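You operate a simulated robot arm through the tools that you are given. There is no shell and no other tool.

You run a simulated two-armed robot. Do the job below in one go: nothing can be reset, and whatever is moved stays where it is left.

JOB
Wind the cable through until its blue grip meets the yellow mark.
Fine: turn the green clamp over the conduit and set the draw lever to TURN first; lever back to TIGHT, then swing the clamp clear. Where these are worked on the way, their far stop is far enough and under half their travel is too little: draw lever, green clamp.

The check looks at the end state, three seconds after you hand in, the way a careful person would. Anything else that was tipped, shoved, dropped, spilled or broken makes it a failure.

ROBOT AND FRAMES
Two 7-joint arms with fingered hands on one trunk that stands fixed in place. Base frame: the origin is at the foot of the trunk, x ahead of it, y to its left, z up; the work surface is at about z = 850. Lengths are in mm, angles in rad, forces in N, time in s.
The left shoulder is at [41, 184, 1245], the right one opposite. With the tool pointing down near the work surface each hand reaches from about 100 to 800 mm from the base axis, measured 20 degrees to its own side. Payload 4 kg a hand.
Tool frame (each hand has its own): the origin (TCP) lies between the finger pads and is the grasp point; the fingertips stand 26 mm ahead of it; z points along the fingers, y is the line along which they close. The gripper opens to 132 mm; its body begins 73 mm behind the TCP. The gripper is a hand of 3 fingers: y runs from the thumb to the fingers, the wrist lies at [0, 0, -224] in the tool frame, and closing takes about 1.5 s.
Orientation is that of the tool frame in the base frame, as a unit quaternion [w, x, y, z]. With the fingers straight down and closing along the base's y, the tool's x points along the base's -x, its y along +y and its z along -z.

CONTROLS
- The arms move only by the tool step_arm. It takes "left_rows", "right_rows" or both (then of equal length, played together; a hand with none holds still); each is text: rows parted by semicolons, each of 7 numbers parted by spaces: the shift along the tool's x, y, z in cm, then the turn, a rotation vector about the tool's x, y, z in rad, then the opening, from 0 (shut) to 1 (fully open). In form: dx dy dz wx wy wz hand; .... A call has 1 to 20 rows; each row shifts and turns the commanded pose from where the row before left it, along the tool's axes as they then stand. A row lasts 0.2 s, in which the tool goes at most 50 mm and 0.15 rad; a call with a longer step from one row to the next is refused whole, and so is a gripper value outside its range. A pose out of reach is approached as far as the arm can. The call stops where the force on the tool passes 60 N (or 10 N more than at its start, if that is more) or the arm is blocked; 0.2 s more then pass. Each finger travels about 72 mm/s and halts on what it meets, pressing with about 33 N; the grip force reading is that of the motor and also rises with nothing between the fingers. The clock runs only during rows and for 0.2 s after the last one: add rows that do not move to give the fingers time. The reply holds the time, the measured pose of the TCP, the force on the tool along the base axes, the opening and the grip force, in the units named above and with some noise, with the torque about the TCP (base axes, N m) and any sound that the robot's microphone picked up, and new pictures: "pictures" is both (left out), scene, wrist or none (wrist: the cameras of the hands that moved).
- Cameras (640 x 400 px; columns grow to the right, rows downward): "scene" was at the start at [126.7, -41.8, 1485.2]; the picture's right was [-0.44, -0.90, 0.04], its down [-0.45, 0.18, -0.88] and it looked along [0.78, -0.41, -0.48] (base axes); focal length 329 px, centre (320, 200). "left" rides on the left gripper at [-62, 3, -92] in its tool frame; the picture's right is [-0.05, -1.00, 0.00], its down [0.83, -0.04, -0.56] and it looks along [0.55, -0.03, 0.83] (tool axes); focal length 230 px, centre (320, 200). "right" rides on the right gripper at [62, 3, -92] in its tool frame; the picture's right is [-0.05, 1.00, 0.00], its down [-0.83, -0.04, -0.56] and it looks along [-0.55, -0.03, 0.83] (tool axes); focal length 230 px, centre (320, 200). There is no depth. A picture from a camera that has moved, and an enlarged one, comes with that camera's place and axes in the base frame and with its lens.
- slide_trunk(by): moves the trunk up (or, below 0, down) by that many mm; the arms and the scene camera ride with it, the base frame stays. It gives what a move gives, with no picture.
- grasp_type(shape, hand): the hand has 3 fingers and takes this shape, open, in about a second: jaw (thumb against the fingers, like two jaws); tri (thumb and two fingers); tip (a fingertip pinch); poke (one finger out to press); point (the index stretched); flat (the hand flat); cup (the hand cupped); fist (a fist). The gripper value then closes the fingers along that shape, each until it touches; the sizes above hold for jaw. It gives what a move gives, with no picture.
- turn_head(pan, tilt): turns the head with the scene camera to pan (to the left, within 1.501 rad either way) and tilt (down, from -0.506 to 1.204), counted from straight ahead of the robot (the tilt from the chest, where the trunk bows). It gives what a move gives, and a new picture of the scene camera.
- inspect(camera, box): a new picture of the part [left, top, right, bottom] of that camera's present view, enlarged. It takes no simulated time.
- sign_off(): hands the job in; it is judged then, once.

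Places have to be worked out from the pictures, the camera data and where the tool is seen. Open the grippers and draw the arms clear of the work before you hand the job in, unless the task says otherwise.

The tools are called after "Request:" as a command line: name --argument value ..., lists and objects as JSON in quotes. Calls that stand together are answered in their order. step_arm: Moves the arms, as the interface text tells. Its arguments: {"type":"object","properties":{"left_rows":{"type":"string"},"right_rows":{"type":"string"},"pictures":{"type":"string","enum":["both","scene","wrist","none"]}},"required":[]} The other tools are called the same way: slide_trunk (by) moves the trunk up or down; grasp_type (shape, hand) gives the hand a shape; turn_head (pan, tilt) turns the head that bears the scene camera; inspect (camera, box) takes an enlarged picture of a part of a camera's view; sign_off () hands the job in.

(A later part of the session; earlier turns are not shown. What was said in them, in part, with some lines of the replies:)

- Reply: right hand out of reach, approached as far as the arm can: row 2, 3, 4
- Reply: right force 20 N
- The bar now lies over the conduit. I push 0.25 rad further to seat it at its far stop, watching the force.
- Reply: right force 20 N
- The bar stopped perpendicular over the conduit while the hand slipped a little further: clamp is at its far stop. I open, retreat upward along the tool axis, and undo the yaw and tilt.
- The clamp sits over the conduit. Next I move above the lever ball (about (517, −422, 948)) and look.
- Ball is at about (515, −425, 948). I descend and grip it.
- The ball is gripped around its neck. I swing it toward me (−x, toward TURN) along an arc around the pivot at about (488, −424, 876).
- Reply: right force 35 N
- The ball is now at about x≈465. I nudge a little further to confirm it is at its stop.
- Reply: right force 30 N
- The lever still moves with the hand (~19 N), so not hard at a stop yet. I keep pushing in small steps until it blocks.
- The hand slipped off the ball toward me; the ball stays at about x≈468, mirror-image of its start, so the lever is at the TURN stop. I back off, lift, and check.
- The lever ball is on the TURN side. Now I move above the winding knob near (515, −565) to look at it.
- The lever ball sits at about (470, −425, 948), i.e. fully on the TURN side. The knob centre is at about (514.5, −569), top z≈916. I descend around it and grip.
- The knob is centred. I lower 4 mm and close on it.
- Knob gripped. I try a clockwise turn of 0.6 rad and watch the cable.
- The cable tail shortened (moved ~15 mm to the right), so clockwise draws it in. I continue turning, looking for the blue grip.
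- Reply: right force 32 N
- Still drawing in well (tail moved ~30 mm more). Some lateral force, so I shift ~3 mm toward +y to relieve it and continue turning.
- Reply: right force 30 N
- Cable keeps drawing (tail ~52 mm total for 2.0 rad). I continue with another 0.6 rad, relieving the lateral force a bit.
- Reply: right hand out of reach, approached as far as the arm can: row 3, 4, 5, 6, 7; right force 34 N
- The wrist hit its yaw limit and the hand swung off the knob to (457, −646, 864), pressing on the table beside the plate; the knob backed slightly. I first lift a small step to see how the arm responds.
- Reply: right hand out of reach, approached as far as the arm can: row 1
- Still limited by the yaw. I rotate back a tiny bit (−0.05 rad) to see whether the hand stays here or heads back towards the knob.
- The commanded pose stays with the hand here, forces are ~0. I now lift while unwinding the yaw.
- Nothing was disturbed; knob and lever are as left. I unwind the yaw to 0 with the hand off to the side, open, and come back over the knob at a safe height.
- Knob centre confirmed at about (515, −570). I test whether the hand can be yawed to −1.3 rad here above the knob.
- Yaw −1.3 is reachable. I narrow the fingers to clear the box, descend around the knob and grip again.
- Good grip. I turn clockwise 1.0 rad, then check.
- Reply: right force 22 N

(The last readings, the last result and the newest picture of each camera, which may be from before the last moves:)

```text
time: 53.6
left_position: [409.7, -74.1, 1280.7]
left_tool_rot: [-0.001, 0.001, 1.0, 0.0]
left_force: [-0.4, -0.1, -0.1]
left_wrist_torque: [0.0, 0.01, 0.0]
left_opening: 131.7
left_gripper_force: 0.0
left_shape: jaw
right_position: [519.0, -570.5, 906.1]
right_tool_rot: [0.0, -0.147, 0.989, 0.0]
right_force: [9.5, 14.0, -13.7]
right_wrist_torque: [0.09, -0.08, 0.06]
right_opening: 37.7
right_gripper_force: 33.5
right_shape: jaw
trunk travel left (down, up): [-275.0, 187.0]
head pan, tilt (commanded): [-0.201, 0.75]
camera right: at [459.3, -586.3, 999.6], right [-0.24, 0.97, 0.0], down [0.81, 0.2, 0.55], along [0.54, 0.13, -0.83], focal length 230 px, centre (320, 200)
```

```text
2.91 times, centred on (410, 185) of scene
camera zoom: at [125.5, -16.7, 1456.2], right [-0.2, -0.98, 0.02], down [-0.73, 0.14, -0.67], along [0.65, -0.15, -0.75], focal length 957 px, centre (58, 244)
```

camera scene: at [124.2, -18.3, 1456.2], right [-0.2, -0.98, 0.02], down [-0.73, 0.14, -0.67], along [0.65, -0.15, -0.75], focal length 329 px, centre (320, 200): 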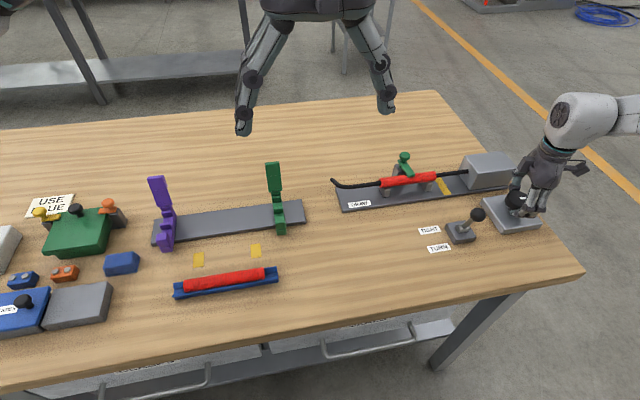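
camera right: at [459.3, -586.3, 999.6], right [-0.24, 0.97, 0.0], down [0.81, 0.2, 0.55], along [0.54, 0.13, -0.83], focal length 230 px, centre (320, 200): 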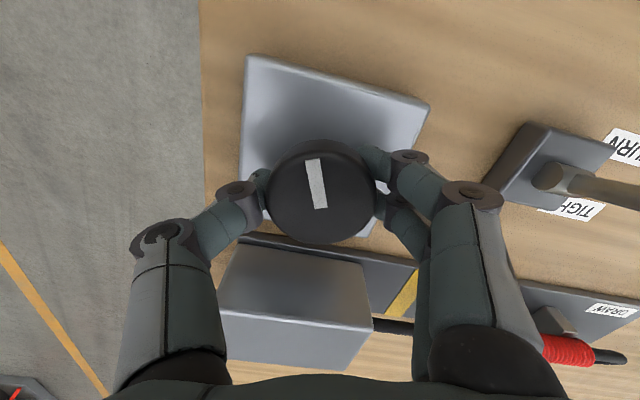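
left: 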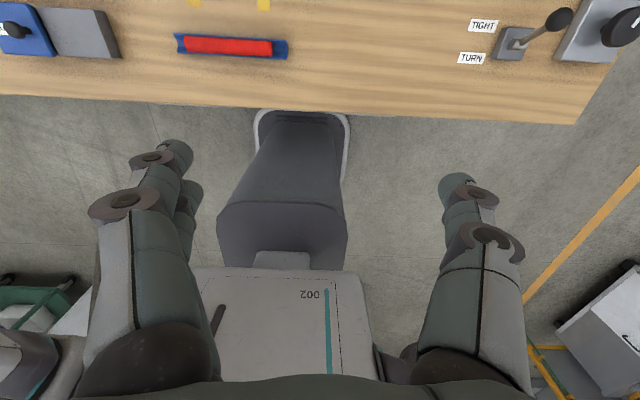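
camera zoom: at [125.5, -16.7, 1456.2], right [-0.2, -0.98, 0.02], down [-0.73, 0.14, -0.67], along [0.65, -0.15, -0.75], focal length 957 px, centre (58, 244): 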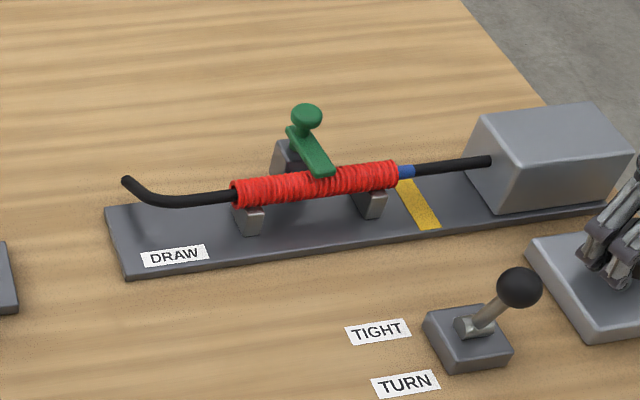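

The blue grip is just emerging from the conduit's right end, about 15 mm out; the yellow mark's centre is ~29 mm beyond the conduit end (mark ~20 mm wide). I continue in smaller turns.

Request:
step_arm --right_rows "0 0 0 0 0 0.1 0; 0 0 0 0 0 0.1 0; 0 0 0 0 0 0.1 0; 0 0 0 0 0 0.1 0" --pictures "wrist"

Request:
inspect --camera "scene" --box '[400, 150, 500, 210]'

Request:
inspect --camera "right" --box '[340, 200, 640, 400]'

```text
time: 54.6
left_position: [410.5, -74.3, 1279.5]
left_tool_rot: [-0.001, 0.0, 1.0, 0.0]
left_force: [0.2, 0.2, 0.3]
left_wrist_torque: [0.02, 0.02, 0.0]
left_opening: 132.1
left_gripper_force: 0.1
left_shape: jaw
right_position: [520.1, -571.1, 906.8]
right_tool_rot: [-0.001, 0.053, 0.999, 0.0]
right_force: [10.1, 11.8, -14.3]
right_wrist_torque: [0.09, -0.1, -0.02]
right_opening: 37.3
right_gripper_force: 33.3
right_shape: jaw
trunk travel left (down, up): [-275.0, 187.0]
head pan, tilt (commanded): [-0.201, 0.75]
camera right: at [458.1, -562.3, 999.7], right [0.16, 0.99, 0.0], down [0.82, -0.13, 0.55], along [0.55, -0.09, -0.83], focal length 230 px, centre (320, 200)
```

right: 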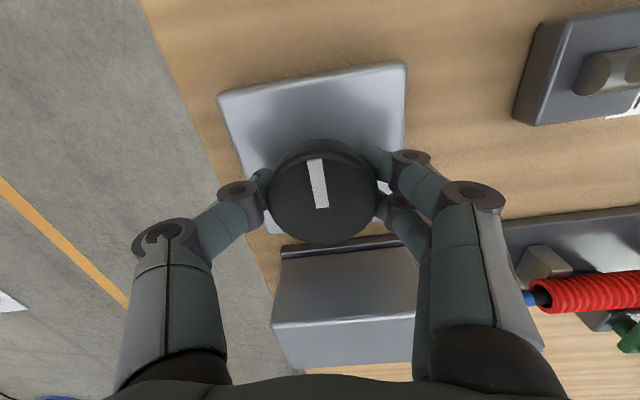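

```text
6.40 times, centred on (450, 180) of scene
camera zoom: at [125.8, -17.3, 1456.1], right [-0.2, -0.98, 0.02], down [-0.73, 0.14, -0.67], along [0.65, -0.15, -0.75], focal length 2105 px, centre (-512, 328)
```

zoom: 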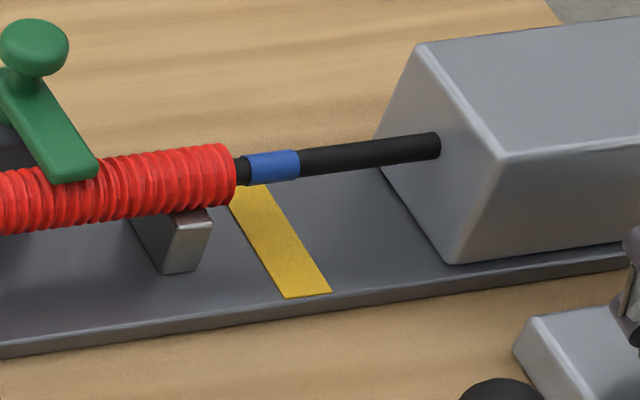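

```text
2.00 times, centred on (490, 300) of right
camera zoom: at [458.1, -562.3, 999.7], right [0.16, 0.99, 0.0], down [0.82, -0.13, 0.55], along [0.55, -0.09, -0.83], focal length 460 px, centre (-20, 0)
```

zoom: 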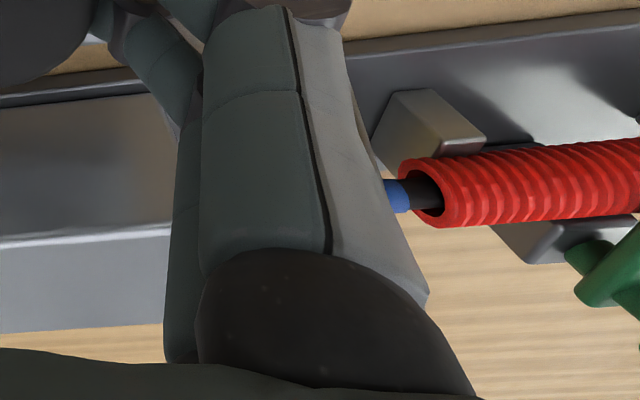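

The whole 20 mm blue grip is visible now; its centre is ~14 mm beyond the conduit end while the mark centre is ~27–29 mm beyond. At ~25.6 mm per rad I turn another 0.4 rad, then measure.

Request:
step_arm --right_rows "0 0 0 0 0 0.1 0; 0 0 0 0 0 0.1 0; 0 0 0 0 0 0.1 0; 0 0 0 0 0 0.1 0; 0 0 0 0 0 0 0" --pictures "wrist"

Request:
inspect --camera "scene" --box '[400, 150, 500, 210]'

```text
time: 55.8
left_position: [410.3, -75.4, 1279.6]
left_tool_rot: [-0.002, 0.001, 1.0, 0.0]
left_force: [0.6, 0.2, -0.4]
left_wrist_torque: [-0.05, 0.01, -0.01]
left_opening: 132.1
left_gripper_force: 0.0
left_shape: jaw
right_position: [519.5, -571.1, 907.1]
right_tool_rot: [-0.001, 0.25, 0.968, 0.0]
right_force: [12.0, 8.0, -13.8]
right_wrist_torque: [0.04, -0.14, -0.01]
right_opening: 37.3
right_gripper_force: 32.9
right_shape: jaw
trunk travel left (down, up): [-275.0, 187.0]
head pan, tilt (commanded): [-0.201, 0.75]
camera right: at [466.3, -539.3, 999.7], right [0.53, 0.85, 0.0], down [0.71, -0.44, 0.55], along [0.47, -0.29, -0.83], focal length 230 px, centre (320, 200)
```

right: 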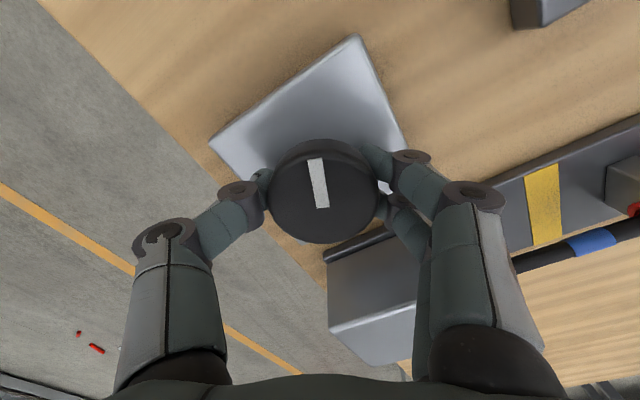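

```text
6.40 times, centred on (450, 180) of scene
camera zoom: at [125.9, -17.8, 1456.1], right [-0.2, -0.98, 0.02], down [-0.73, 0.14, -0.67], along [0.65, -0.15, -0.75], focal length 2105 px, centre (-512, 328)
```

zoom: 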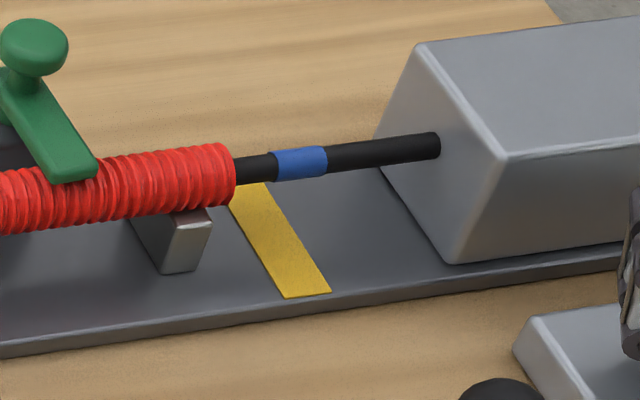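

By both cameras the grip centre now sits on the mark centre within ~2 mm. I relieve the lateral load, then open the fingers gently and see if the knob stays.

Request:
step_arm --right_rows "-0.1 0.2 0 0 0 0 0; 0 0 0 0 0 0 0.1; 0 0 0 0 0 0 0.25; 0 0 0 0 0 0 0.4; 0 0 0 0 0 0 0.55; 0 0 0 0 0 0 0.66; 0 0 0 0 0 0 0.66" --pictures "both"

Request:
inspect --camera "scene" --box '[400, 150, 500, 210]'

Request:
inspect --camera "right" --box '[480, 130, 640, 290]'

```text
time: 57.4
left_position: [407.1, -74.4, 1281.0]
left_tool_rot: [0.0, 0.001, 1.0, -0.001]
left_force: [-0.4, 0.1, -0.7]
left_wrist_torque: [0.01, 0.01, -0.01]
left_opening: 132.0
left_gripper_force: 0.1
left_shape: jaw
right_position: [518.1, -569.8, 909.4]
right_tool_rot: [0.0, 0.249, 0.969, 0.001]
right_force: [1.3, -1.0, 0.0]
right_wrist_torque: [-0.01, 0.03, -0.02]
right_opening: 86.6
right_gripper_force: 0.0
right_shape: jaw
trunk travel left (down, up): [-275.0, 187.0]
head pan, tilt (commanded): [-0.201, 0.75]
camera scene: at [122.5, -17.4, 1456.5], right [-0.2, -0.98, 0.02], down [-0.73, 0.14, -0.67], along [0.65, -0.15, -0.74], focal length 329 px, centre (320, 200)
camera right: at [465.8, -538.1, 1001.6], right [0.53, 0.85, 0.0], down [0.71, -0.44, 0.55], along [0.47, -0.29, -0.83], focal length 230 px, centre (320, 200)
```

scene: 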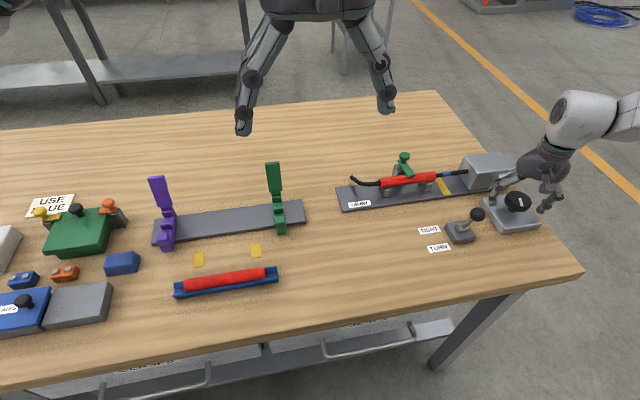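
right: 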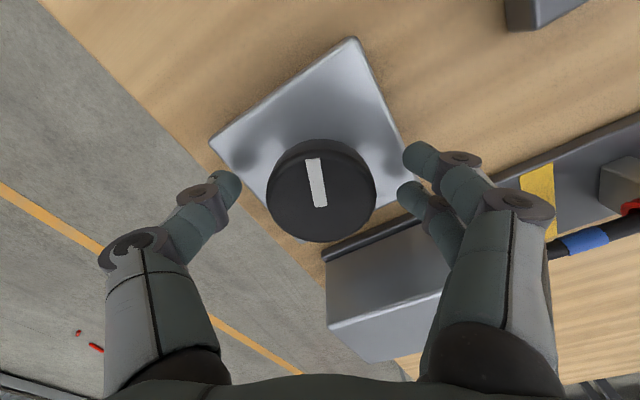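

```text
6.40 times, centred on (450, 180) of scene
camera zoom: at [122.5, -17.4, 1456.5], right [-0.2, -0.98, 0.02], down [-0.73, 0.14, -0.67], along [0.65, -0.15, -0.74], focal length 2105 px, centre (-512, 328)
```

zoom: 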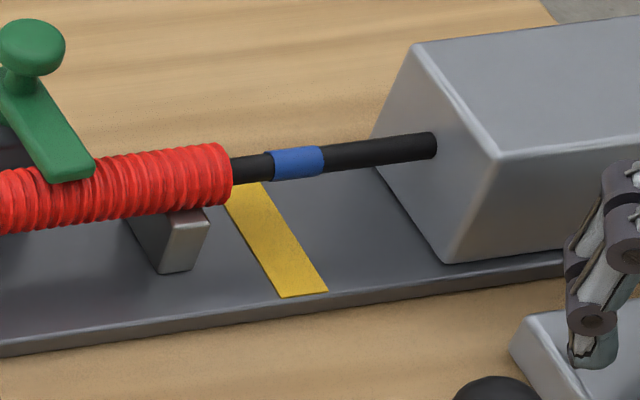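

```text
2.50 times, centred on (560, 210) of right
camera zoom: at [465.8, -538.1, 1001.6], right [0.53, 0.85, 0.0], down [0.71, -0.44, 0.55], along [0.47, -0.29, -0.83], focal length 575 px, centre (-280, 175)
```

zoom: 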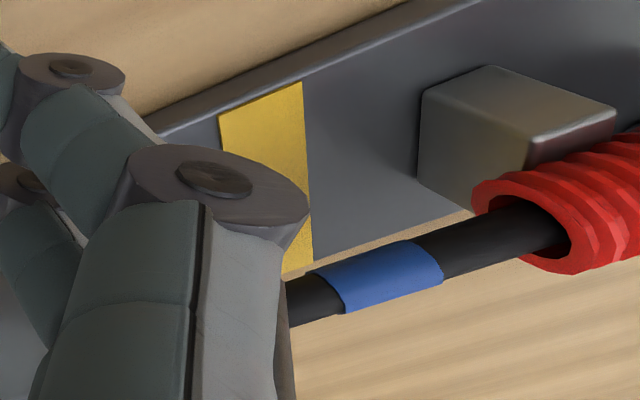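

The knob and cable stayed put after release. I lift, unwind the yaw and place the wrist camera straight over the mark (same y) to check alignment without parallax.

Request:
step_arm --right_rows "0 0 -2.5 0 0 0 0.66; 0 0 -2.5 0 0 0 0.66; 0 0 -2.5 0 0 0 0.66; 0 0 -2 0 0 -0.1 0.8; 0 0 0 0 0 -0.1 1; 0 0 0 0 0 -0.1 1; 0 0 0 0 0 -0.1 1; 0 0 0 0 0 -0.105 1; -2.05 2.93 0 0 0 0 1; -2.05 2.93 0 0 0 0 1; -2.05 2.93 0 0 0 0 1; -2.05 2.93 0 0 0 0 1; 0 0 0 0 0 0 1; 0 0 0 0 0 0 1" --pictures "wrist"

Request:
inspect --camera "right" --box '[240, 80, 400, 240]'

```text
time: 60.4
left_position: [407.3, -74.7, 1281.0]
left_tool_rot: [0.001, 0.0, 1.0, 0.0]
left_force: [-0.6, -0.7, 0.2]
left_wrist_torque: [0.0, 0.02, 0.0]
left_opening: 131.9
left_gripper_force: 0.1
left_shape: jaw
right_position: [599.0, -451.0, 1006.0]
right_tool_rot: [0.0, -0.002, 1.0, 0.0]
right_force: [0.2, 1.0, -0.4]
right_wrist_torque: [0.01, 0.02, 0.03]
right_opening: 131.9
right_gripper_force: 0.0
right_shape: jaw
trunk travel left (down, up): [-275.0, 187.0]
head pan, tilt (commanded): [-0.201, 0.75]
camera right: at [536.8, -447.8, 1098.2], right [0.05, 1.0, 0.0], down [0.83, -0.04, 0.55], along [0.55, -0.03, -0.83], focal length 230 px, centre (320, 200)
```

right: 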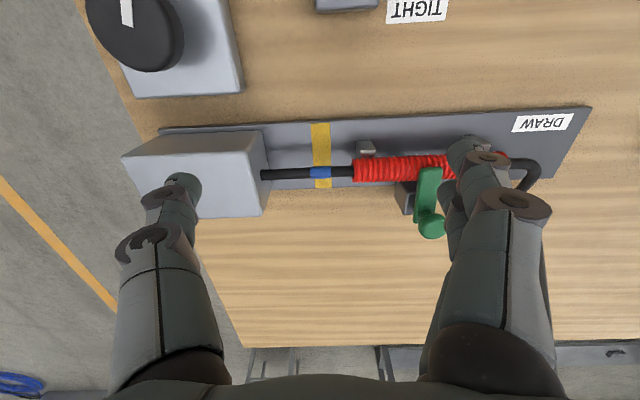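

```text
2.50 times, centred on (320, 160) of right
camera zoom: at [536.8, -447.8, 1098.2], right [0.05, 1.0, 0.0], down [0.83, -0.04, 0.55], along [0.55, -0.03, -0.83], focal length 575 px, centre (320, 300)
```

zoom: 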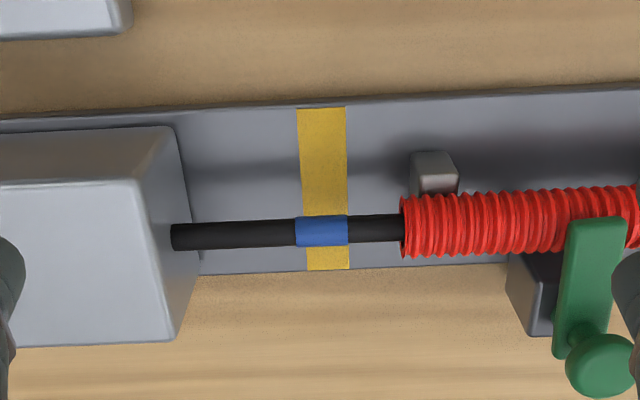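

Viewed from above, the blue grip covers the yellow mark: grip centre y≈−452.1 vs mark centre y≈−450.7, both ~20 mm wide – aligned to ~1.5 mm. Next the lever: I move above its ball at about (470, −425).

Request:
step_arm --right_rows "2.6 0.5 -0.1 0 0 0 0.8; 2.6 0.5 -0.1 0 0 0 0.6; 2.6 0.5 -0.1 0 0 0 0.6; 2.6 0.5 0 0 0 0 0.6; 2.55 0.5 0 0 0 0 0.6; 0 0 0 0 0 0 0.6; 0 0 0 0 0 0 0.6" --pictures "wrist"

```text
time: 62.0
left_position: [407.7, -74.3, 1281.1]
left_tool_rot: [0.0, 0.0, 1.0, 0.0]
left_force: [-0.5, -0.7, 0.6]
left_wrist_torque: [0.02, 0.0, -0.02]
left_opening: 131.9
left_gripper_force: 0.1
left_shape: jaw
right_position: [470.8, -426.8, 1005.5]
right_tool_rot: [0.001, -0.001, 1.0, 0.0]
right_force: [0.3, 0.0, -0.4]
right_wrist_torque: [0.01, -0.02, 0.02]
right_opening: 79.7
right_gripper_force: 0.0
right_shape: jaw
trunk travel left (down, up): [-275.0, 187.0]
head pan, tilt (commanded): [-0.201, 0.75]
camera right: at [409.7, -424.4, 1098.0], right [0.05, 1.0, 0.0], down [0.83, -0.04, 0.56], along [0.55, -0.03, -0.83], focal length 230 px, centre (320, 200)
```

right: 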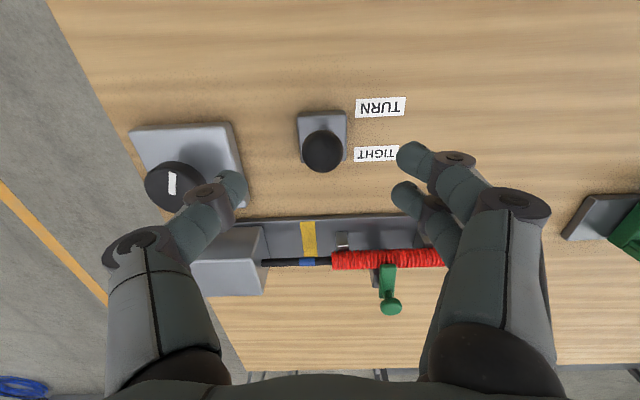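

Ball located at (469, −426). I descend and grip it as before.

Request:
step_arm --right_rows "0.15 0.05 1.5 0 0 0 0.6; 0 0 1.5 0 0 0 0.6; 0 0 1.5 0 0 0 0.6; 0 0 1.45 0 0 0 0.6; 0 0 0 0 0 0 0.6; 0 0 0 0 0 0 0.4; 0 0 0 0 0 0 0.2; 0 0 0 0 0 0 0; 0 0 0 0 0 0 0; 0 0 0 0 0 0 0" --pictures "wrist"

```text
time: 64.2
left_position: [408.7, -75.2, 1280.1]
left_tool_rot: [-0.001, 0.0, 1.0, 0.0]
left_force: [0.0, -0.2, 0.3]
left_wrist_torque: [-0.01, 0.02, -0.05]
left_opening: 131.9
left_gripper_force: 0.1
left_shape: jaw
right_position: [471.3, -428.9, 946.5]
right_tool_rot: [-0.001, -0.002, 1.0, 0.002]
right_force: [3.1, -1.7, -10.5]
right_wrist_torque: [0.0, -0.07, 0.04]
right_opening: 7.5
right_gripper_force: 32.5
right_shape: jaw
trunk travel left (down, up): [-275.0, 187.0]
head pan, tilt (commanded): [-0.201, 0.75]
camera right: at [408.8, -427.1, 1038.8], right [0.05, 1.0, 0.0], down [0.83, -0.04, 0.55], along [0.55, -0.03, -0.83], focal length 230 px, centre (320, 200)
```

right: 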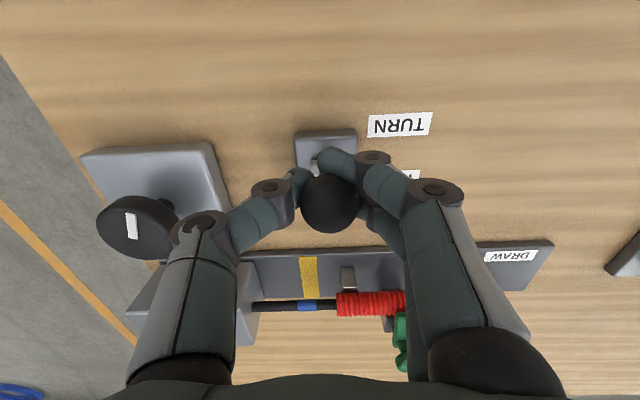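

Ball is held. I swing it away from me (+x) toward TIGHT on the same arc.

Request:
step_arm --right_rows "-0.6 0 -0.12 0 0 0 0; -0.6 0 -0.1 0 0 0 0; -0.6 0 -0.05 0 0 0 0; -0.6 0 0 0 0 0 0; -0.6 0 0.02 0 0 0 0; -0.6 0 0.05 0 0 0 0; -0.6 0 0.1 0 0 0 0; -0.6 0 0.12 0 0 0 0; 0 0 0 0 0 0 0" --pictures "both"

Request:
inspect --camera "scene" --box '[400, 150, 560, 260]'

```text
time: 66.2
left_position: [406.2, -77.8, 1281.4]
left_tool_rot: [0.001, 0.0, 1.0, 0.001]
left_force: [0.1, -0.3, 0.1]
left_wrist_torque: [0.02, -0.01, 0.02]
left_opening: 131.9
left_gripper_force: 0.0
left_shape: jaw
right_position: [510.5, -431.1, 943.7]
right_tool_rot: [-0.008, -0.001, 1.0, 0.002]
right_force: [-32.3, -11.0, -26.3]
right_wrist_torque: [-0.26, 0.71, 0.14]
right_opening: 4.2
right_gripper_force: 32.9
right_shape: jaw
trunk travel left (down, up): [-275.0, 187.0]
head pan, tilt (commanded): [-0.201, 0.75]
camera scene: at [120.4, -21.3, 1456.6], right [-0.2, -0.98, 0.01], down [-0.73, 0.14, -0.67], along [0.65, -0.14, -0.74], focal length 329 px, centre (320, 200)
camera right: at [450.7, -428.3, 1036.7], right [0.05, 1.0, 0.0], down [0.84, -0.04, 0.54], along [0.54, -0.03, -0.84], focal length 230 px, centre (320, 200)
```

scene: 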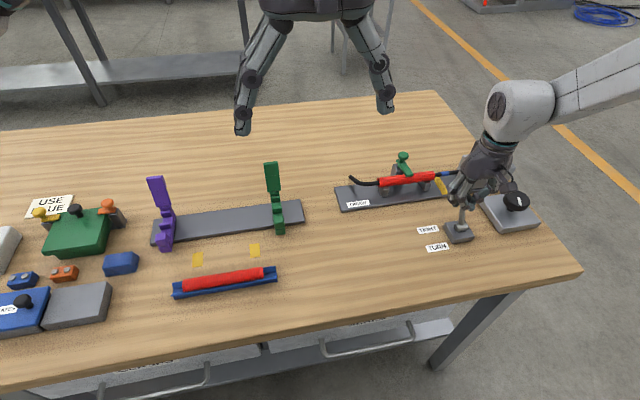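
right: 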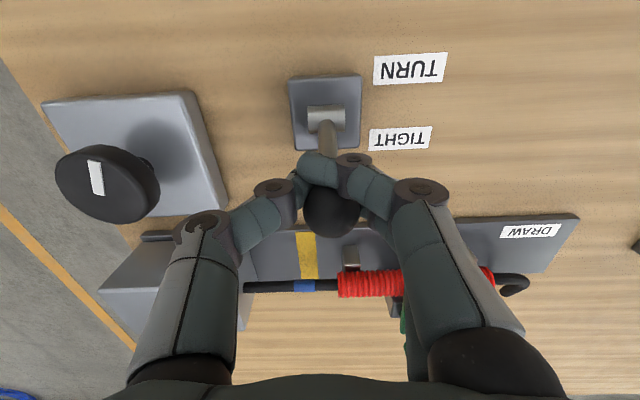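

```text
3.64 times, centred on (480, 205) of scene
camera zoom: at [120.4, -21.3, 1456.6], right [-0.2, -0.98, 0.01], down [-0.73, 0.14, -0.67], along [0.65, -0.14, -0.74], focal length 1196 px, centre (-262, 182)
```

zoom: 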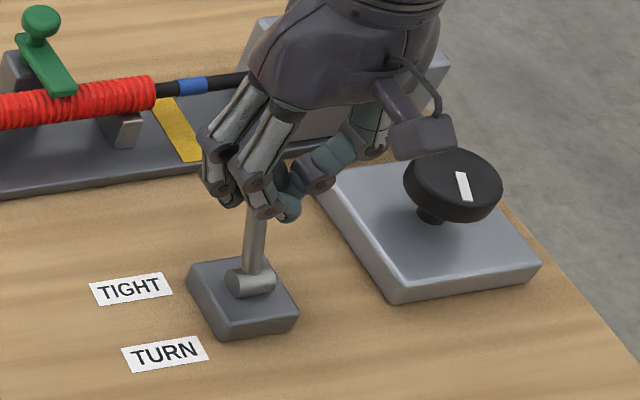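

The lever is back at the TIGHT side (ball x≈516, pressing ~32 N against the stop). I relieve the push by 5 mm, open, and lift straight up.

Request:
step_arm --right_rows "0.4 0 0 0 0 0 0; 0 0 0 0 0 0 0.2; 0 0 0 0 0 0 0.4; 0 0 0 0 0 0 0.6; 0 0 0 0 0 0 0.6; 0 0 -1.5 0 0 0 0.6; 0 0 -2.5 0 0 0 0.6; 0 0 -2.5 0 0 0 0.6; 0 0 0 0 0 0 0.6; 0 0 0 0 0 0 0.6" --pictures "both"

Request:
inspect --camera "right" --box '[220, 60, 460, 280]'

Request:
inspect --camera "scene" --box '[400, 150, 560, 260]'

```text
time: 68.4
left_position: [406.8, -74.6, 1280.5]
left_tool_rot: [0.0, 0.0, 1.0, 0.001]
left_force: [-0.7, 0.4, -0.2]
left_wrist_torque: [-0.01, -0.02, 0.0]
left_opening: 132.0
left_gripper_force: 0.1
left_shape: jaw
right_position: [513.6, -427.1, 1010.0]
right_tool_rot: [0.0, -0.001, 1.0, 0.0]
right_force: [-0.1, -0.6, -1.0]
right_wrist_torque: [-0.01, 0.0, 0.01]
right_opening: 78.6
right_gripper_force: 0.1
right_shape: jaw
trunk travel left (down, up): [-275.0, 187.0]
head pan, tilt (commanded): [-0.201, 0.75]
camera scene: at [122.6, -17.6, 1456.4], right [-0.2, -0.98, 0.02], down [-0.73, 0.14, -0.67], along [0.65, -0.15, -0.74], focal length 329 px, centre (320, 200)
camera right: at [452.3, -425.0, 1103.4], right [0.05, 1.0, 0.0], down [0.83, -0.04, 0.55], along [0.55, -0.03, -0.83], focal length 230 px, centre (320, 200)
```

scene: 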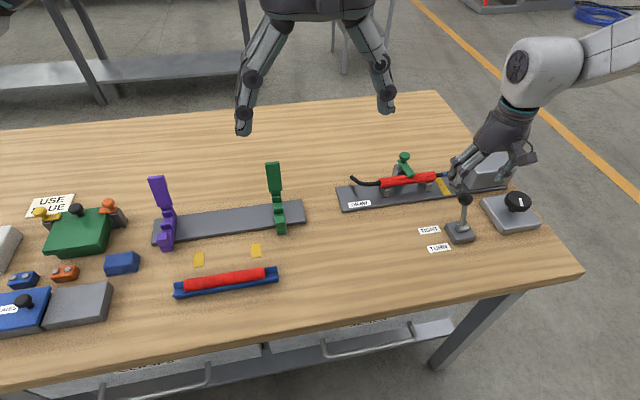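
right: 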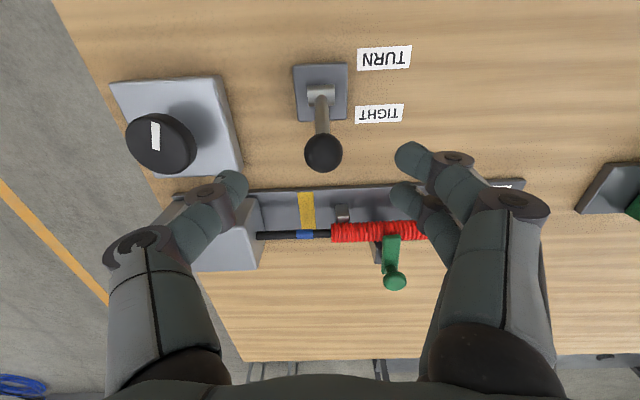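

```text
1.82 times, centred on (340, 170) of right
camera zoom: at [452.3, -425.0, 1103.4], right [0.05, 1.0, 0.0], down [0.83, -0.04, 0.55], along [0.55, -0.03, -0.83], focal length 418 px, centre (284, 254)
```

zoom: 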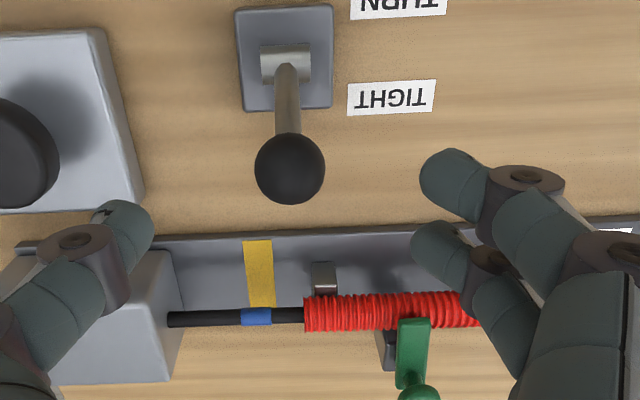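

```text
3.64 times, centred on (480, 205) of scene
camera zoom: at [122.6, -17.6, 1456.4], right [-0.2, -0.98, 0.02], down [-0.73, 0.14, -0.67], along [0.65, -0.15, -0.74], focal length 1196 px, centre (-262, 182)
```

zoom: 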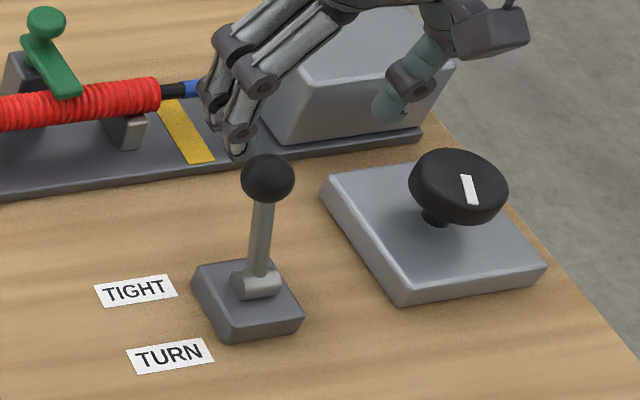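

The lever is back exactly at its initial TIGHT position and the blue grip is still on the mark. Now to the clamp: I rise, move over the green knob, tilt as before and look.

Request:
step_arm --right_rows "0 0 -2.1 0 0 0 0.6; 0 0 -2.1 0 0 0 0.6; -3.0 1.47 0 0 0 0 0.5; -3.0 1.47 0 0 0 0 0.5; -3.0 1.47 0 0 0 0 0.5; -3.0 1.47 0 0 0 0 0.5; -3.0 1.47 0 0 0 0 0.5; 0 0 0 0 -0.075 0 0.5; 0 0 0 0 -0.075 0 0.5; 0.08 0 2.5 0 0 0 0.5; 0.08 0 2.5 0 0 0 0.5; 0 0 0 0 0 0 0.5; 0 0 0 0 0 0 0.5" --pictures "both"

Request:
inspect --camera "right" --box '[220, 60, 460, 260]'

```text
time: 71.2
left_position: [406.7, -74.9, 1280.7]
left_tool_rot: [-0.001, 0.0, 1.0, 0.0]
left_force: [-0.9, -0.4, 0.2]
left_wrist_torque: [-0.01, 0.01, -0.02]
left_opening: 131.9
left_gripper_force: 0.1
left_shape: jaw
right_position: [668.0, -354.0, 1003.9]
right_tool_rot: [0.075, -0.001, 0.997, 0.0]
right_force: [-0.4, -0.6, -1.1]
right_wrist_torque: [-0.01, 0.01, -0.02]
right_opening: 66.6
right_gripper_force: 0.0
right_shape: jaw
trunk travel left (down, up): [-275.0, 187.0]
head pan, tilt (commanded): [-0.201, 0.75]
camera scene: at [123.0, -17.3, 1456.4], right [-0.2, -0.98, 0.02], down [-0.73, 0.14, -0.67], along [0.65, -0.15, -0.74], focal length 329 px, centre (320, 200)
camera right: at [592.9, -352.0, 1085.9], right [0.05, 1.0, 0.01], down [0.74, -0.04, 0.67], along [0.67, -0.03, -0.74], focal length 230 px, centre (320, 200)
```

scene: 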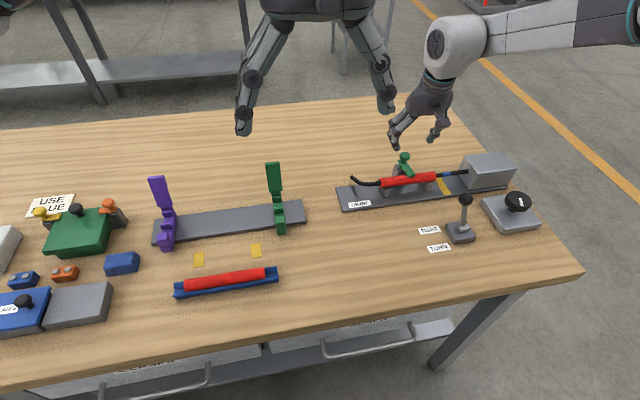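
right: 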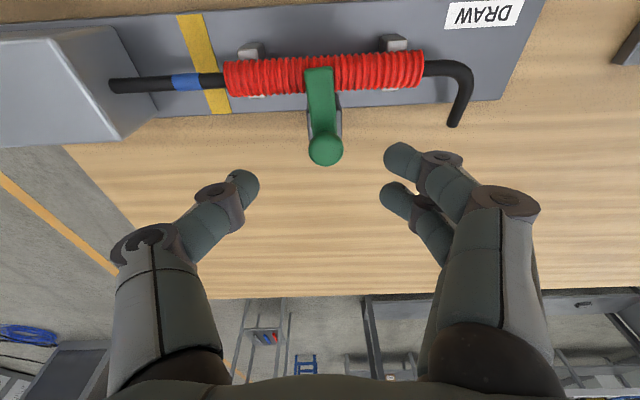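

```text
2.00 times, centred on (340, 160) of right
camera zoom: at [592.9, -352.0, 1085.9], right [0.05, 1.0, 0.01], down [0.74, -0.04, 0.67], along [0.67, -0.03, -0.74], focal length 460 px, centre (280, 280)
```

zoom: 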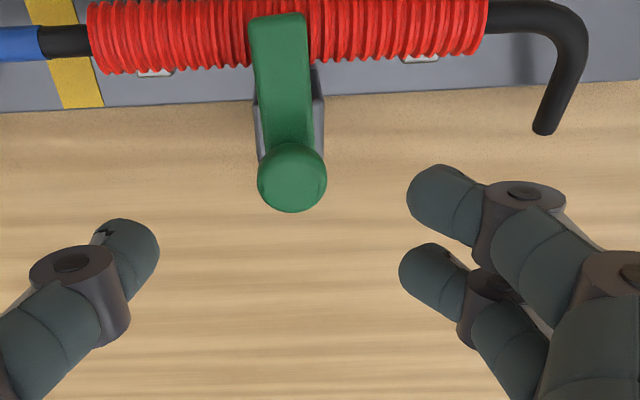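

The green knob is at about (678, −352.5). I descend along the tool axis and grip it.

Request:
step_arm --right_rows "-0.03 0.03 1.5 0 0 0 0.5; -0.03 0.03 1.5 0 0 0 0.5; -0.03 0.03 1.5 0 0 0 0.5; -0.02 0.03 1.45 0 0 0 0.5; 0 0 0 0 0 0 0.4; 0 0 0 0 0 0 0.25; 0 0 0 0 0 0 0.1; 0 0 0 0 0 0 0; 0 0 0 0 0 0 0" --pictures "both"

```text
time: 73.2
left_position: [408.2, -74.3, 1280.5]
left_tool_rot: [-0.001, -0.001, 1.0, 0.001]
left_force: [0.2, -0.2, 0.2]
left_wrist_torque: [0.01, 0.0, -0.03]
left_opening: 132.0
left_gripper_force: 0.0
left_shape: jaw
right_position: [679.5, -351.2, 944.1]
right_tool_rot: [0.075, -0.001, 0.997, 0.001]
right_force: [2.4, 1.4, -4.0]
right_wrist_torque: [0.48, 0.19, 0.02]
right_opening: 9.6
right_gripper_force: 32.9
right_shape: jaw
trunk travel left (down, up): [-275.0, 187.0]
head pan, tilt (commanded): [-0.201, 0.75]
camera scene: at [123.6, -17.5, 1456.3], right [-0.2, -0.98, 0.02], down [-0.73, 0.14, -0.67], along [0.65, -0.15, -0.74], focal length 329 px, centre (320, 200)
camera right: at [605.3, -348.8, 1026.1], right [0.05, 1.0, 0.01], down [0.74, -0.04, 0.67], along [0.67, -0.03, -0.74], focal length 230 px, centre (320, 200)
```

scene: 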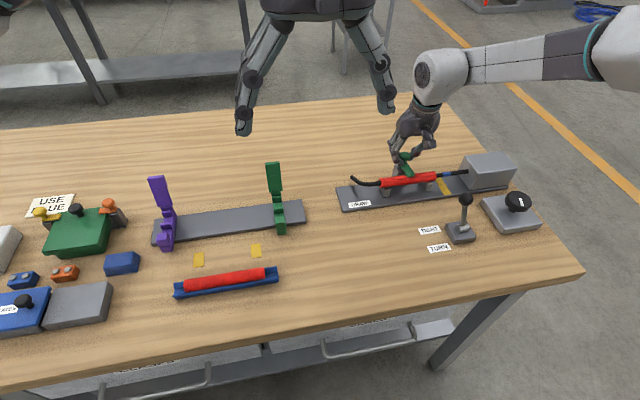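
right: 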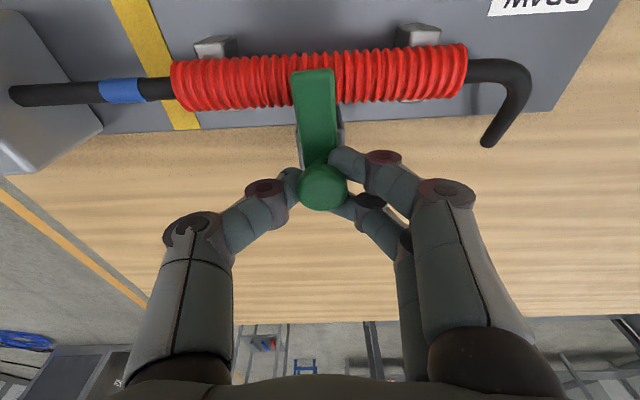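

The knob is gripped with the fingers straddling the bar. I twist counter-clockwise 1.5 rad to swing the clamp clear.

Request:
step_arm --right_rows "0 0 0 0 0 -0.1 0; 0 0 0 0 0 -0.1 0; 0 0 0 0 0 -0.1 0; 0 0 0 0 0 -0.1 0; 0 0 0 0 0 -0.1 0; 0 0 0 0 0 -0.1 0; 0 0 0 0 0 -0.1 0; 0 0 0 0 0 -0.1 0; 0 0 0 0 0 -0.1 0; 0 0 0 0 0 -0.1 0; 0 0 0 0 0 -0.1 0; 0 0 0 0 0 -0.1 0; 0 0 0 0 0 -0.1 0; 0 0 0 0 0 -0.1 0; 0 0 0 0 0 -0.1 0" --pictures "both"

```text
time: 76.4
left_position: [409.0, -71.6, 1279.7]
left_tool_rot: [0.0, 0.0, 1.0, -0.001]
left_force: [0.8, -0.2, -0.1]
left_wrist_torque: [0.02, 0.01, -0.02]
left_opening: 131.7
left_gripper_force: 0.0
left_shape: jaw
right_position: [679.2, -349.2, 944.7]
right_tool_rot: [0.052, -0.682, 0.728, -0.049]
right_force: [-0.4, 25.0, -16.2]
right_wrist_torque: [0.32, 0.69, -0.18]
right_opening: 8.2
right_gripper_force: 33.6
right_shape: jaw
trunk travel left (down, up): [-275.0, 187.0]
head pan, tilt (commanded): [-0.201, 0.75]
camera scene: at [124.8, -14.2, 1456.2], right [-0.2, -0.98, 0.02], down [-0.73, 0.13, -0.67], along [0.65, -0.15, -0.75], focal length 329 px, centre (320, 200)
camera right: at [658.3, -410.7, 1034.6], right [-0.98, 0.12, -0.14], down [0.02, 0.83, 0.56], along [0.18, 0.55, -0.81], focal length 230 px, centre (320, 200)
```

scene: 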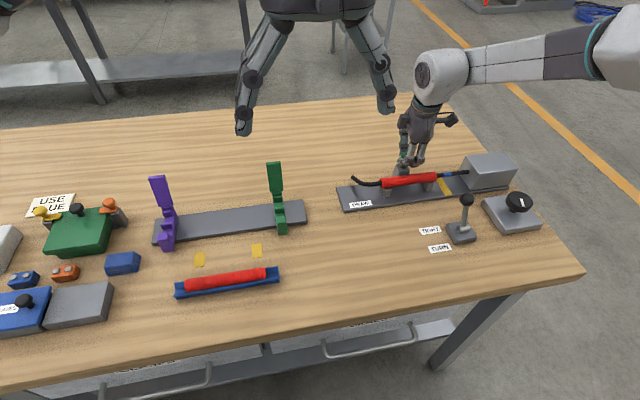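
right: 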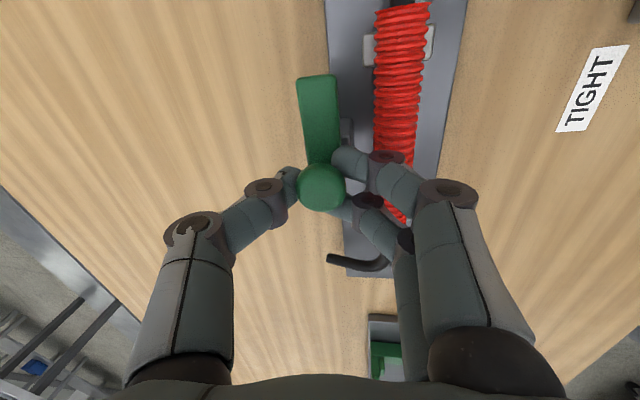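

The bar is nearly parallel to the conduit, swung clear. I turn 0.2 rad more to reach its stop.

Request:
step_arm --right_rows "0 0 0 0 0 -0.05 0; 0 0 0 0 0 -0.05 0; 0 0 0 0 0 -0.05 0; 0 0 0 0 0 -0.05 0" --pictures "both"

Request:
inspect --camera "scene" --box '[360, 120, 500, 210]'

```text
time: 77.4
left_position: [408.5, -71.7, 1281.1]
left_tool_rot: [-0.001, 0.0, 1.0, -0.001]
left_force: [0.1, 0.4, 0.3]
left_wrist_torque: [0.03, 0.01, 0.05]
left_opening: 131.8
left_gripper_force: 0.1
left_shape: jaw
right_position: [677.7, -347.7, 945.3]
right_tool_rot: [-0.047, 0.751, -0.657, 0.054]
right_force: [-5.3, 26.8, -13.3]
right_wrist_torque: [0.24, 0.87, -0.95]
right_opening: 8.8
right_gripper_force: 32.5
right_shape: jaw
trunk travel left (down, up): [-275.0, 187.0]
head pan, tilt (commanded): [-0.201, 0.75]
camera scene: at [123.6, -14.0, 1456.3], right [-0.2, -0.98, 0.02], down [-0.73, 0.13, -0.67], along [0.65, -0.15, -0.74], focal length 329 px, centre (320, 200)
camera right: at [670.1, -411.3, 1036.4], right [-0.99, -0.08, -0.14], down [-0.15, 0.83, 0.54], along [0.08, 0.55, -0.83], focal length 230 px, centre (320, 200)
```

scene: 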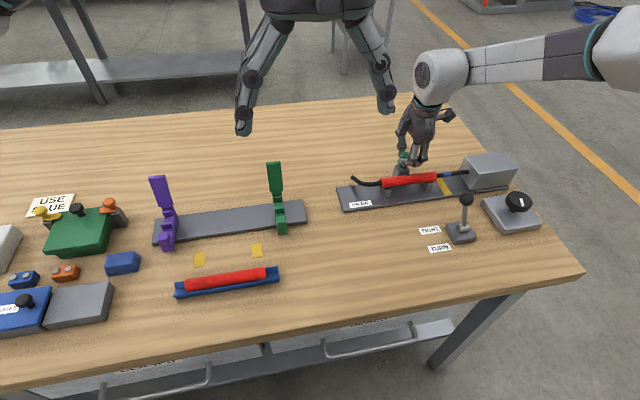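
right: 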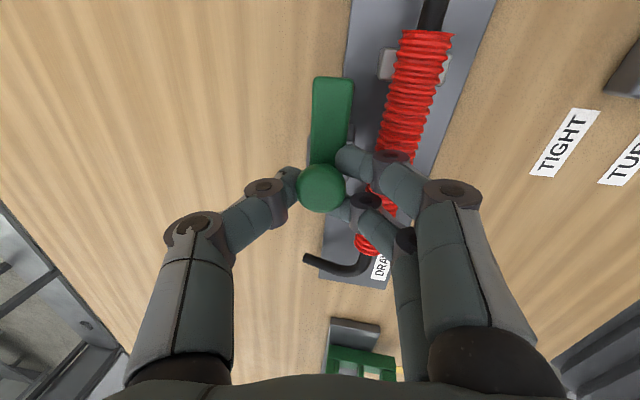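

```text
4.44 times, centred on (430, 165) of scene
camera zoom: at [123.6, -14.0, 1456.3], right [-0.2, -0.98, 0.02], down [-0.73, 0.13, -0.67], along [0.65, -0.15, -0.74], focal length 1462 px, centre (-169, 356)
```

zoom: 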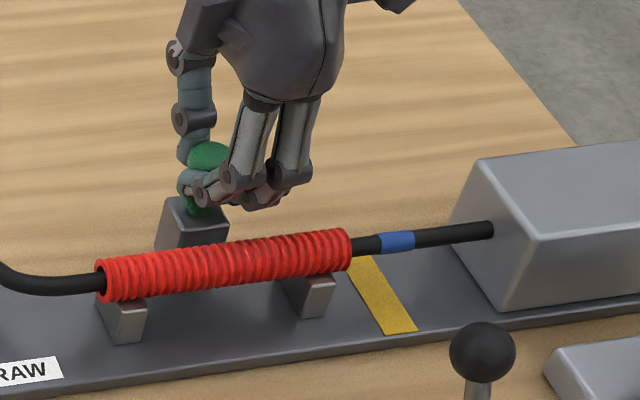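

Torque rose (−0.95 N·m) and the bar stopped: the clamp is at its clear stop. I open, retreat along the tool axis, and unwind.

Request:
step_arm --right_rows "0 0 0 0 0 0 0.1; 0 0 0 0 0 0 0.25; 0 0 0 0 0 0 0.4; 0 0 0 0 0 0 0.4; 0 0 -2 0 0 0 0.45; 0 0 -3 0 0 0 0.5; 0 0 -3 0 0 0 0.5; 0 0 -3 0 0 0 0.5; 0 0 0 0 0 0.14 0.5; 0 0 0 0 0 0.14 0.5; 0 0 0 0 0 0.14 0.5; 0 0 0 0 0 0.14 0.5; 0 0 0 0 0 0.14 0.5; 0 0 0 0 0 0.14 0.5; 0 0 0 0 0 0.14 0.5; 0 0 0 0 0 0.14 0.5; 0 0 0 0 0 0.14 0.5; 0 0 0 0 0 0.14 0.5; 0 0 0 0 0 0.14 0.5; 0 0 0 0 0 0.14 0.5" --pictures "both"

Request:
inspect --camera "scene" --box '[340, 120, 540, 250]'

```text
time: 81.6
left_position: [407.3, -74.3, 1281.9]
left_tool_rot: [0.0, 0.0, 1.0, -0.001]
left_force: [-0.7, -0.2, 0.6]
left_wrist_torque: [0.0, 0.03, 0.01]
left_opening: 132.0
left_gripper_force: 0.0
left_shape: jaw
right_position: [662.5, -351.8, 1054.7]
right_tool_rot: [0.075, -0.01, 0.997, 0.0]
right_force: [-0.7, -1.0, -0.5]
right_wrist_torque: [0.0, -0.02, 0.03]
right_opening: 65.4
right_gripper_force: 0.1
right_shape: jaw
trunk travel left (down, up): [-275.0, 187.0]
head pan, tilt (commanded): [-0.201, 0.75]
camera scene: at [122.7, -17.3, 1456.4], right [-0.2, -0.98, 0.02], down [-0.73, 0.14, -0.67], along [0.65, -0.15, -0.74], focal length 329 px, centre (320, 200)
camera right: at [587.8, -350.5, 1136.5], right [0.03, 1.0, 0.01], down [0.74, -0.03, 0.67], along [0.67, -0.02, -0.74], focal length 230 px, centre (320, 200)
```

scene: 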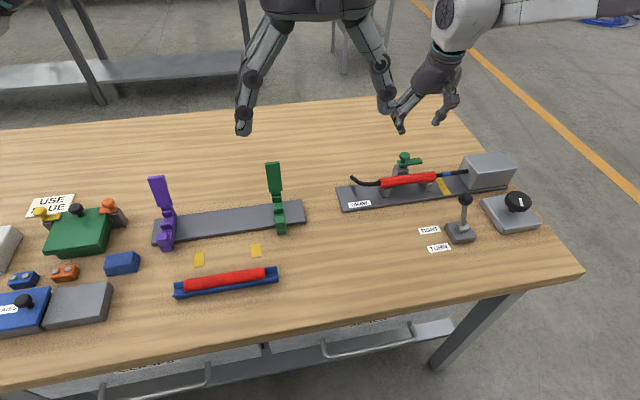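
right: 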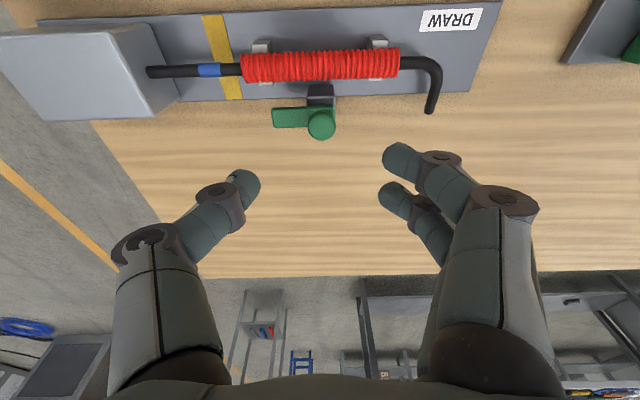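

```text
3.08 times, centred on (440, 185) of scene
camera zoom: at [122.7, -17.3, 1456.4], right [-0.2, -0.98, 0.02], down [-0.73, 0.14, -0.67], along [0.65, -0.15, -0.74], focal length 1012 px, centre (-49, 246)
```

zoom: 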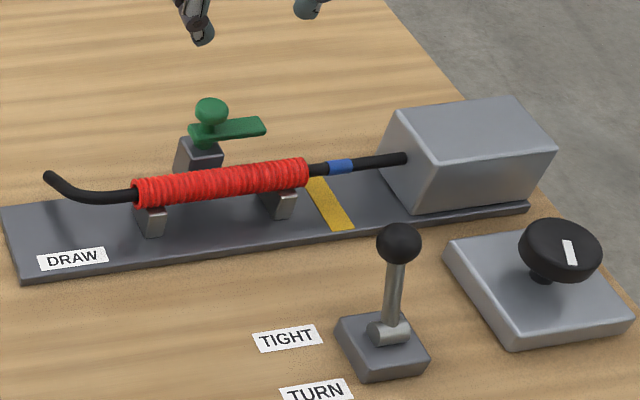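

Clamp, lever and cable all look right. I undo the tilt and place the wrist camera over the mark for a final alignment check.

Request:
step_arm --right_rows "0 0 0 0 0.075 0 0.6; 0 0 0 0 0.075 0 0.8; 1.6 -2.5 0.9 0 0 0 1; 1.6 -2.5 0.9 0 0 0 1; 1.6 -2.5 0.9 0 0 0 1; 1.6 -2.5 0.9 0 0 0 1; 0 0 0 0 0 0 1; 0 0 0 0 0 0 1" --pictures "wrist"

Request:
inspect --camera "right" --box '[240, 80, 400, 240]'

```text
time: 83.4
left_position: [406.7, -75.3, 1281.7]
left_tool_rot: [-0.001, 0.001, 1.0, 0.001]
left_force: [0.7, -0.1, 0.1]
left_wrist_torque: [-0.03, 0.0, -0.02]
left_opening: 131.6
left_gripper_force: 0.1
left_shape: jaw
right_position: [601.6, -451.4, 1020.0]
right_tool_rot: [0.0, -0.011, 1.0, -0.001]
right_force: [-0.1, 0.2, 0.3]
right_wrist_torque: [0.01, 0.03, 0.0]
right_opening: 131.8
right_gripper_force: 0.0
right_shape: jaw
trunk travel left (down, up): [-275.0, 187.0]
head pan, tilt (commanded): [-0.201, 0.75]
camera right: at [539.5, -449.4, 1113.0], right [0.03, 1.0, 0.0], down [0.83, -0.02, 0.55], along [0.55, -0.02, -0.83], focal length 230 px, centre (320, 200)
```

right: 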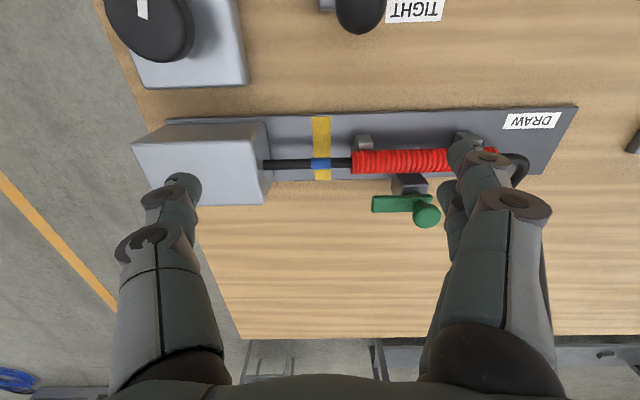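

```text
2.50 times, centred on (320, 160) of right
camera zoom: at [539.5, -449.4, 1113.0], right [0.03, 1.0, 0.0], down [0.83, -0.02, 0.55], along [0.55, -0.02, -0.83], focal length 575 px, centre (320, 300)
```

zoom: 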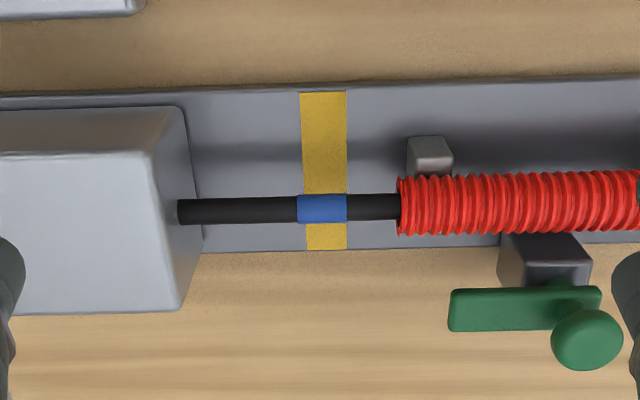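

The blue grip sits squarely on the yellow mark (within ~1.5 mm), clamp is clear, lever at TIGHT. I retreat the open right hand to its starting place.

Request:
step_arm --right_rows "0 0 -3 0 0 0 1; 1.9 -0.85 -2.8 0 0 0 1; 1.9 -0.85 -2.8 0 0 0 1; 1.9 -0.85 -2.8 0 0 0 1; 1.9 -0.85 -2.9 0 0 0 1; 1.9 -0.85 -2.9 0 0 0 1; 1.9 -0.85 -2.9 0 0 0 1; 1.9 -0.85 -2.9 0 0 0 1; 0 0 0 0 0 0 1" --pictures "both"

Request:
inspect --camera "scene" --box '[320, 130, 560, 270]'

```text
time: 85.4
left_position: [407.4, -76.4, 1280.6]
left_tool_rot: [-0.001, 0.0, 1.0, -0.001]
left_force: [0.5, 0.4, -0.7]
left_wrist_torque: [0.02, 0.03, 0.01]
left_opening: 131.9
left_gripper_force: 0.1
left_shape: jaw
right_position: [469.1, -514.3, 1250.9]
right_tool_rot: [0.0, -0.011, 1.0, -0.002]
right_force: [0.4, -0.6, -1.1]
right_wrist_torque: [0.0, 0.01, -0.02]
right_opening: 131.6
right_gripper_force: 0.0
right_shape: jaw
trunk travel left (down, up): [-275.0, 187.0]
head pan, tilt (commanded): [-0.201, 0.75]
camera scene: at [123.4, -17.4, 1456.3], right [-0.2, -0.98, 0.02], down [-0.73, 0.14, -0.67], along [0.65, -0.15, -0.74], focal length 329 px, centre (320, 200)
camera right: at [407.2, -513.5, 1343.3], right [0.03, 1.0, 0.0], down [0.83, -0.02, 0.55], along [0.55, -0.02, -0.83], focal length 230 px, centre (320, 200)
```

scene: 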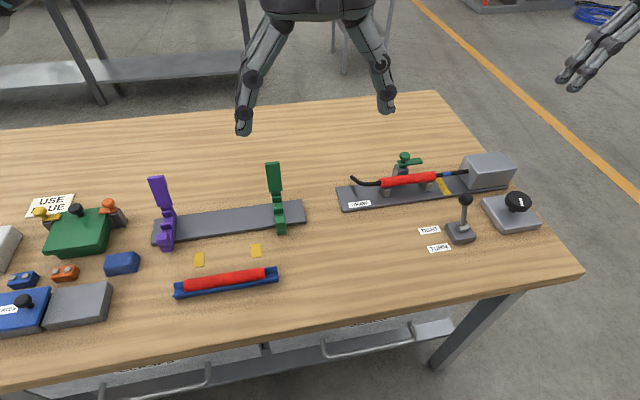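
right: 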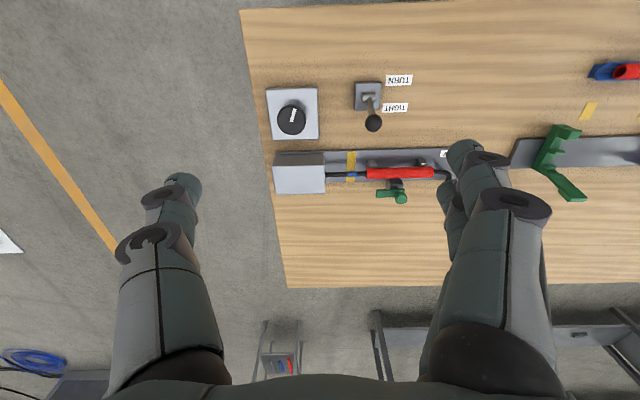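

```text
2.67 times, centred on (440, 200) of scene
camera zoom: at [123.4, -17.4, 1456.3], right [-0.2, -0.98, 0.02], down [-0.73, 0.14, -0.67], along [0.65, -0.15, -0.74], focal length 877 px, centre (0, 200)
```

zoom: 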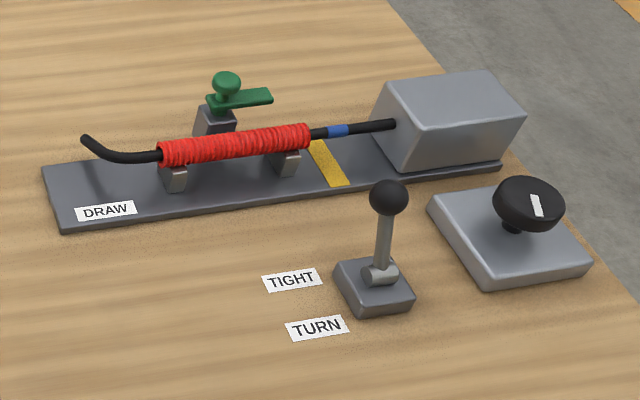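

Both arms are clear with grippers open. The blue grip is on the yellow mark, the lever is at TIGHT, the clamp is swung clear, and nothing else has moved, so I hand in.

Request:
sign_off

```text
The job is handed in.
```

The cable is wound through and its blue grip sits on the yellow mark, about 1.5 mm past the mark's centre (both are about 20 mm wide). I handed the job in.

- **Order:** I turned the green clamp over the conduit and set the lever to TURN. Then I wound the cable with the knob, set the lever back to TIGHT and swung the clamp clear.
- **Stops:** The clamp and lever each went to their far stop and back to where they started.
- **A slip on the way:** While winding, the right wrist hit its turning limit. The hand came off the knob and pressed on the table beside the knob plate at about 34 N. The cable backed up slightly, so I gripped the knob again and finished winding. The pictures show nothing knocked or moved by it.
- **Final state:** The cable stayed put after I let go of the knob and moved the lever. Both hands are open and clear of the work.
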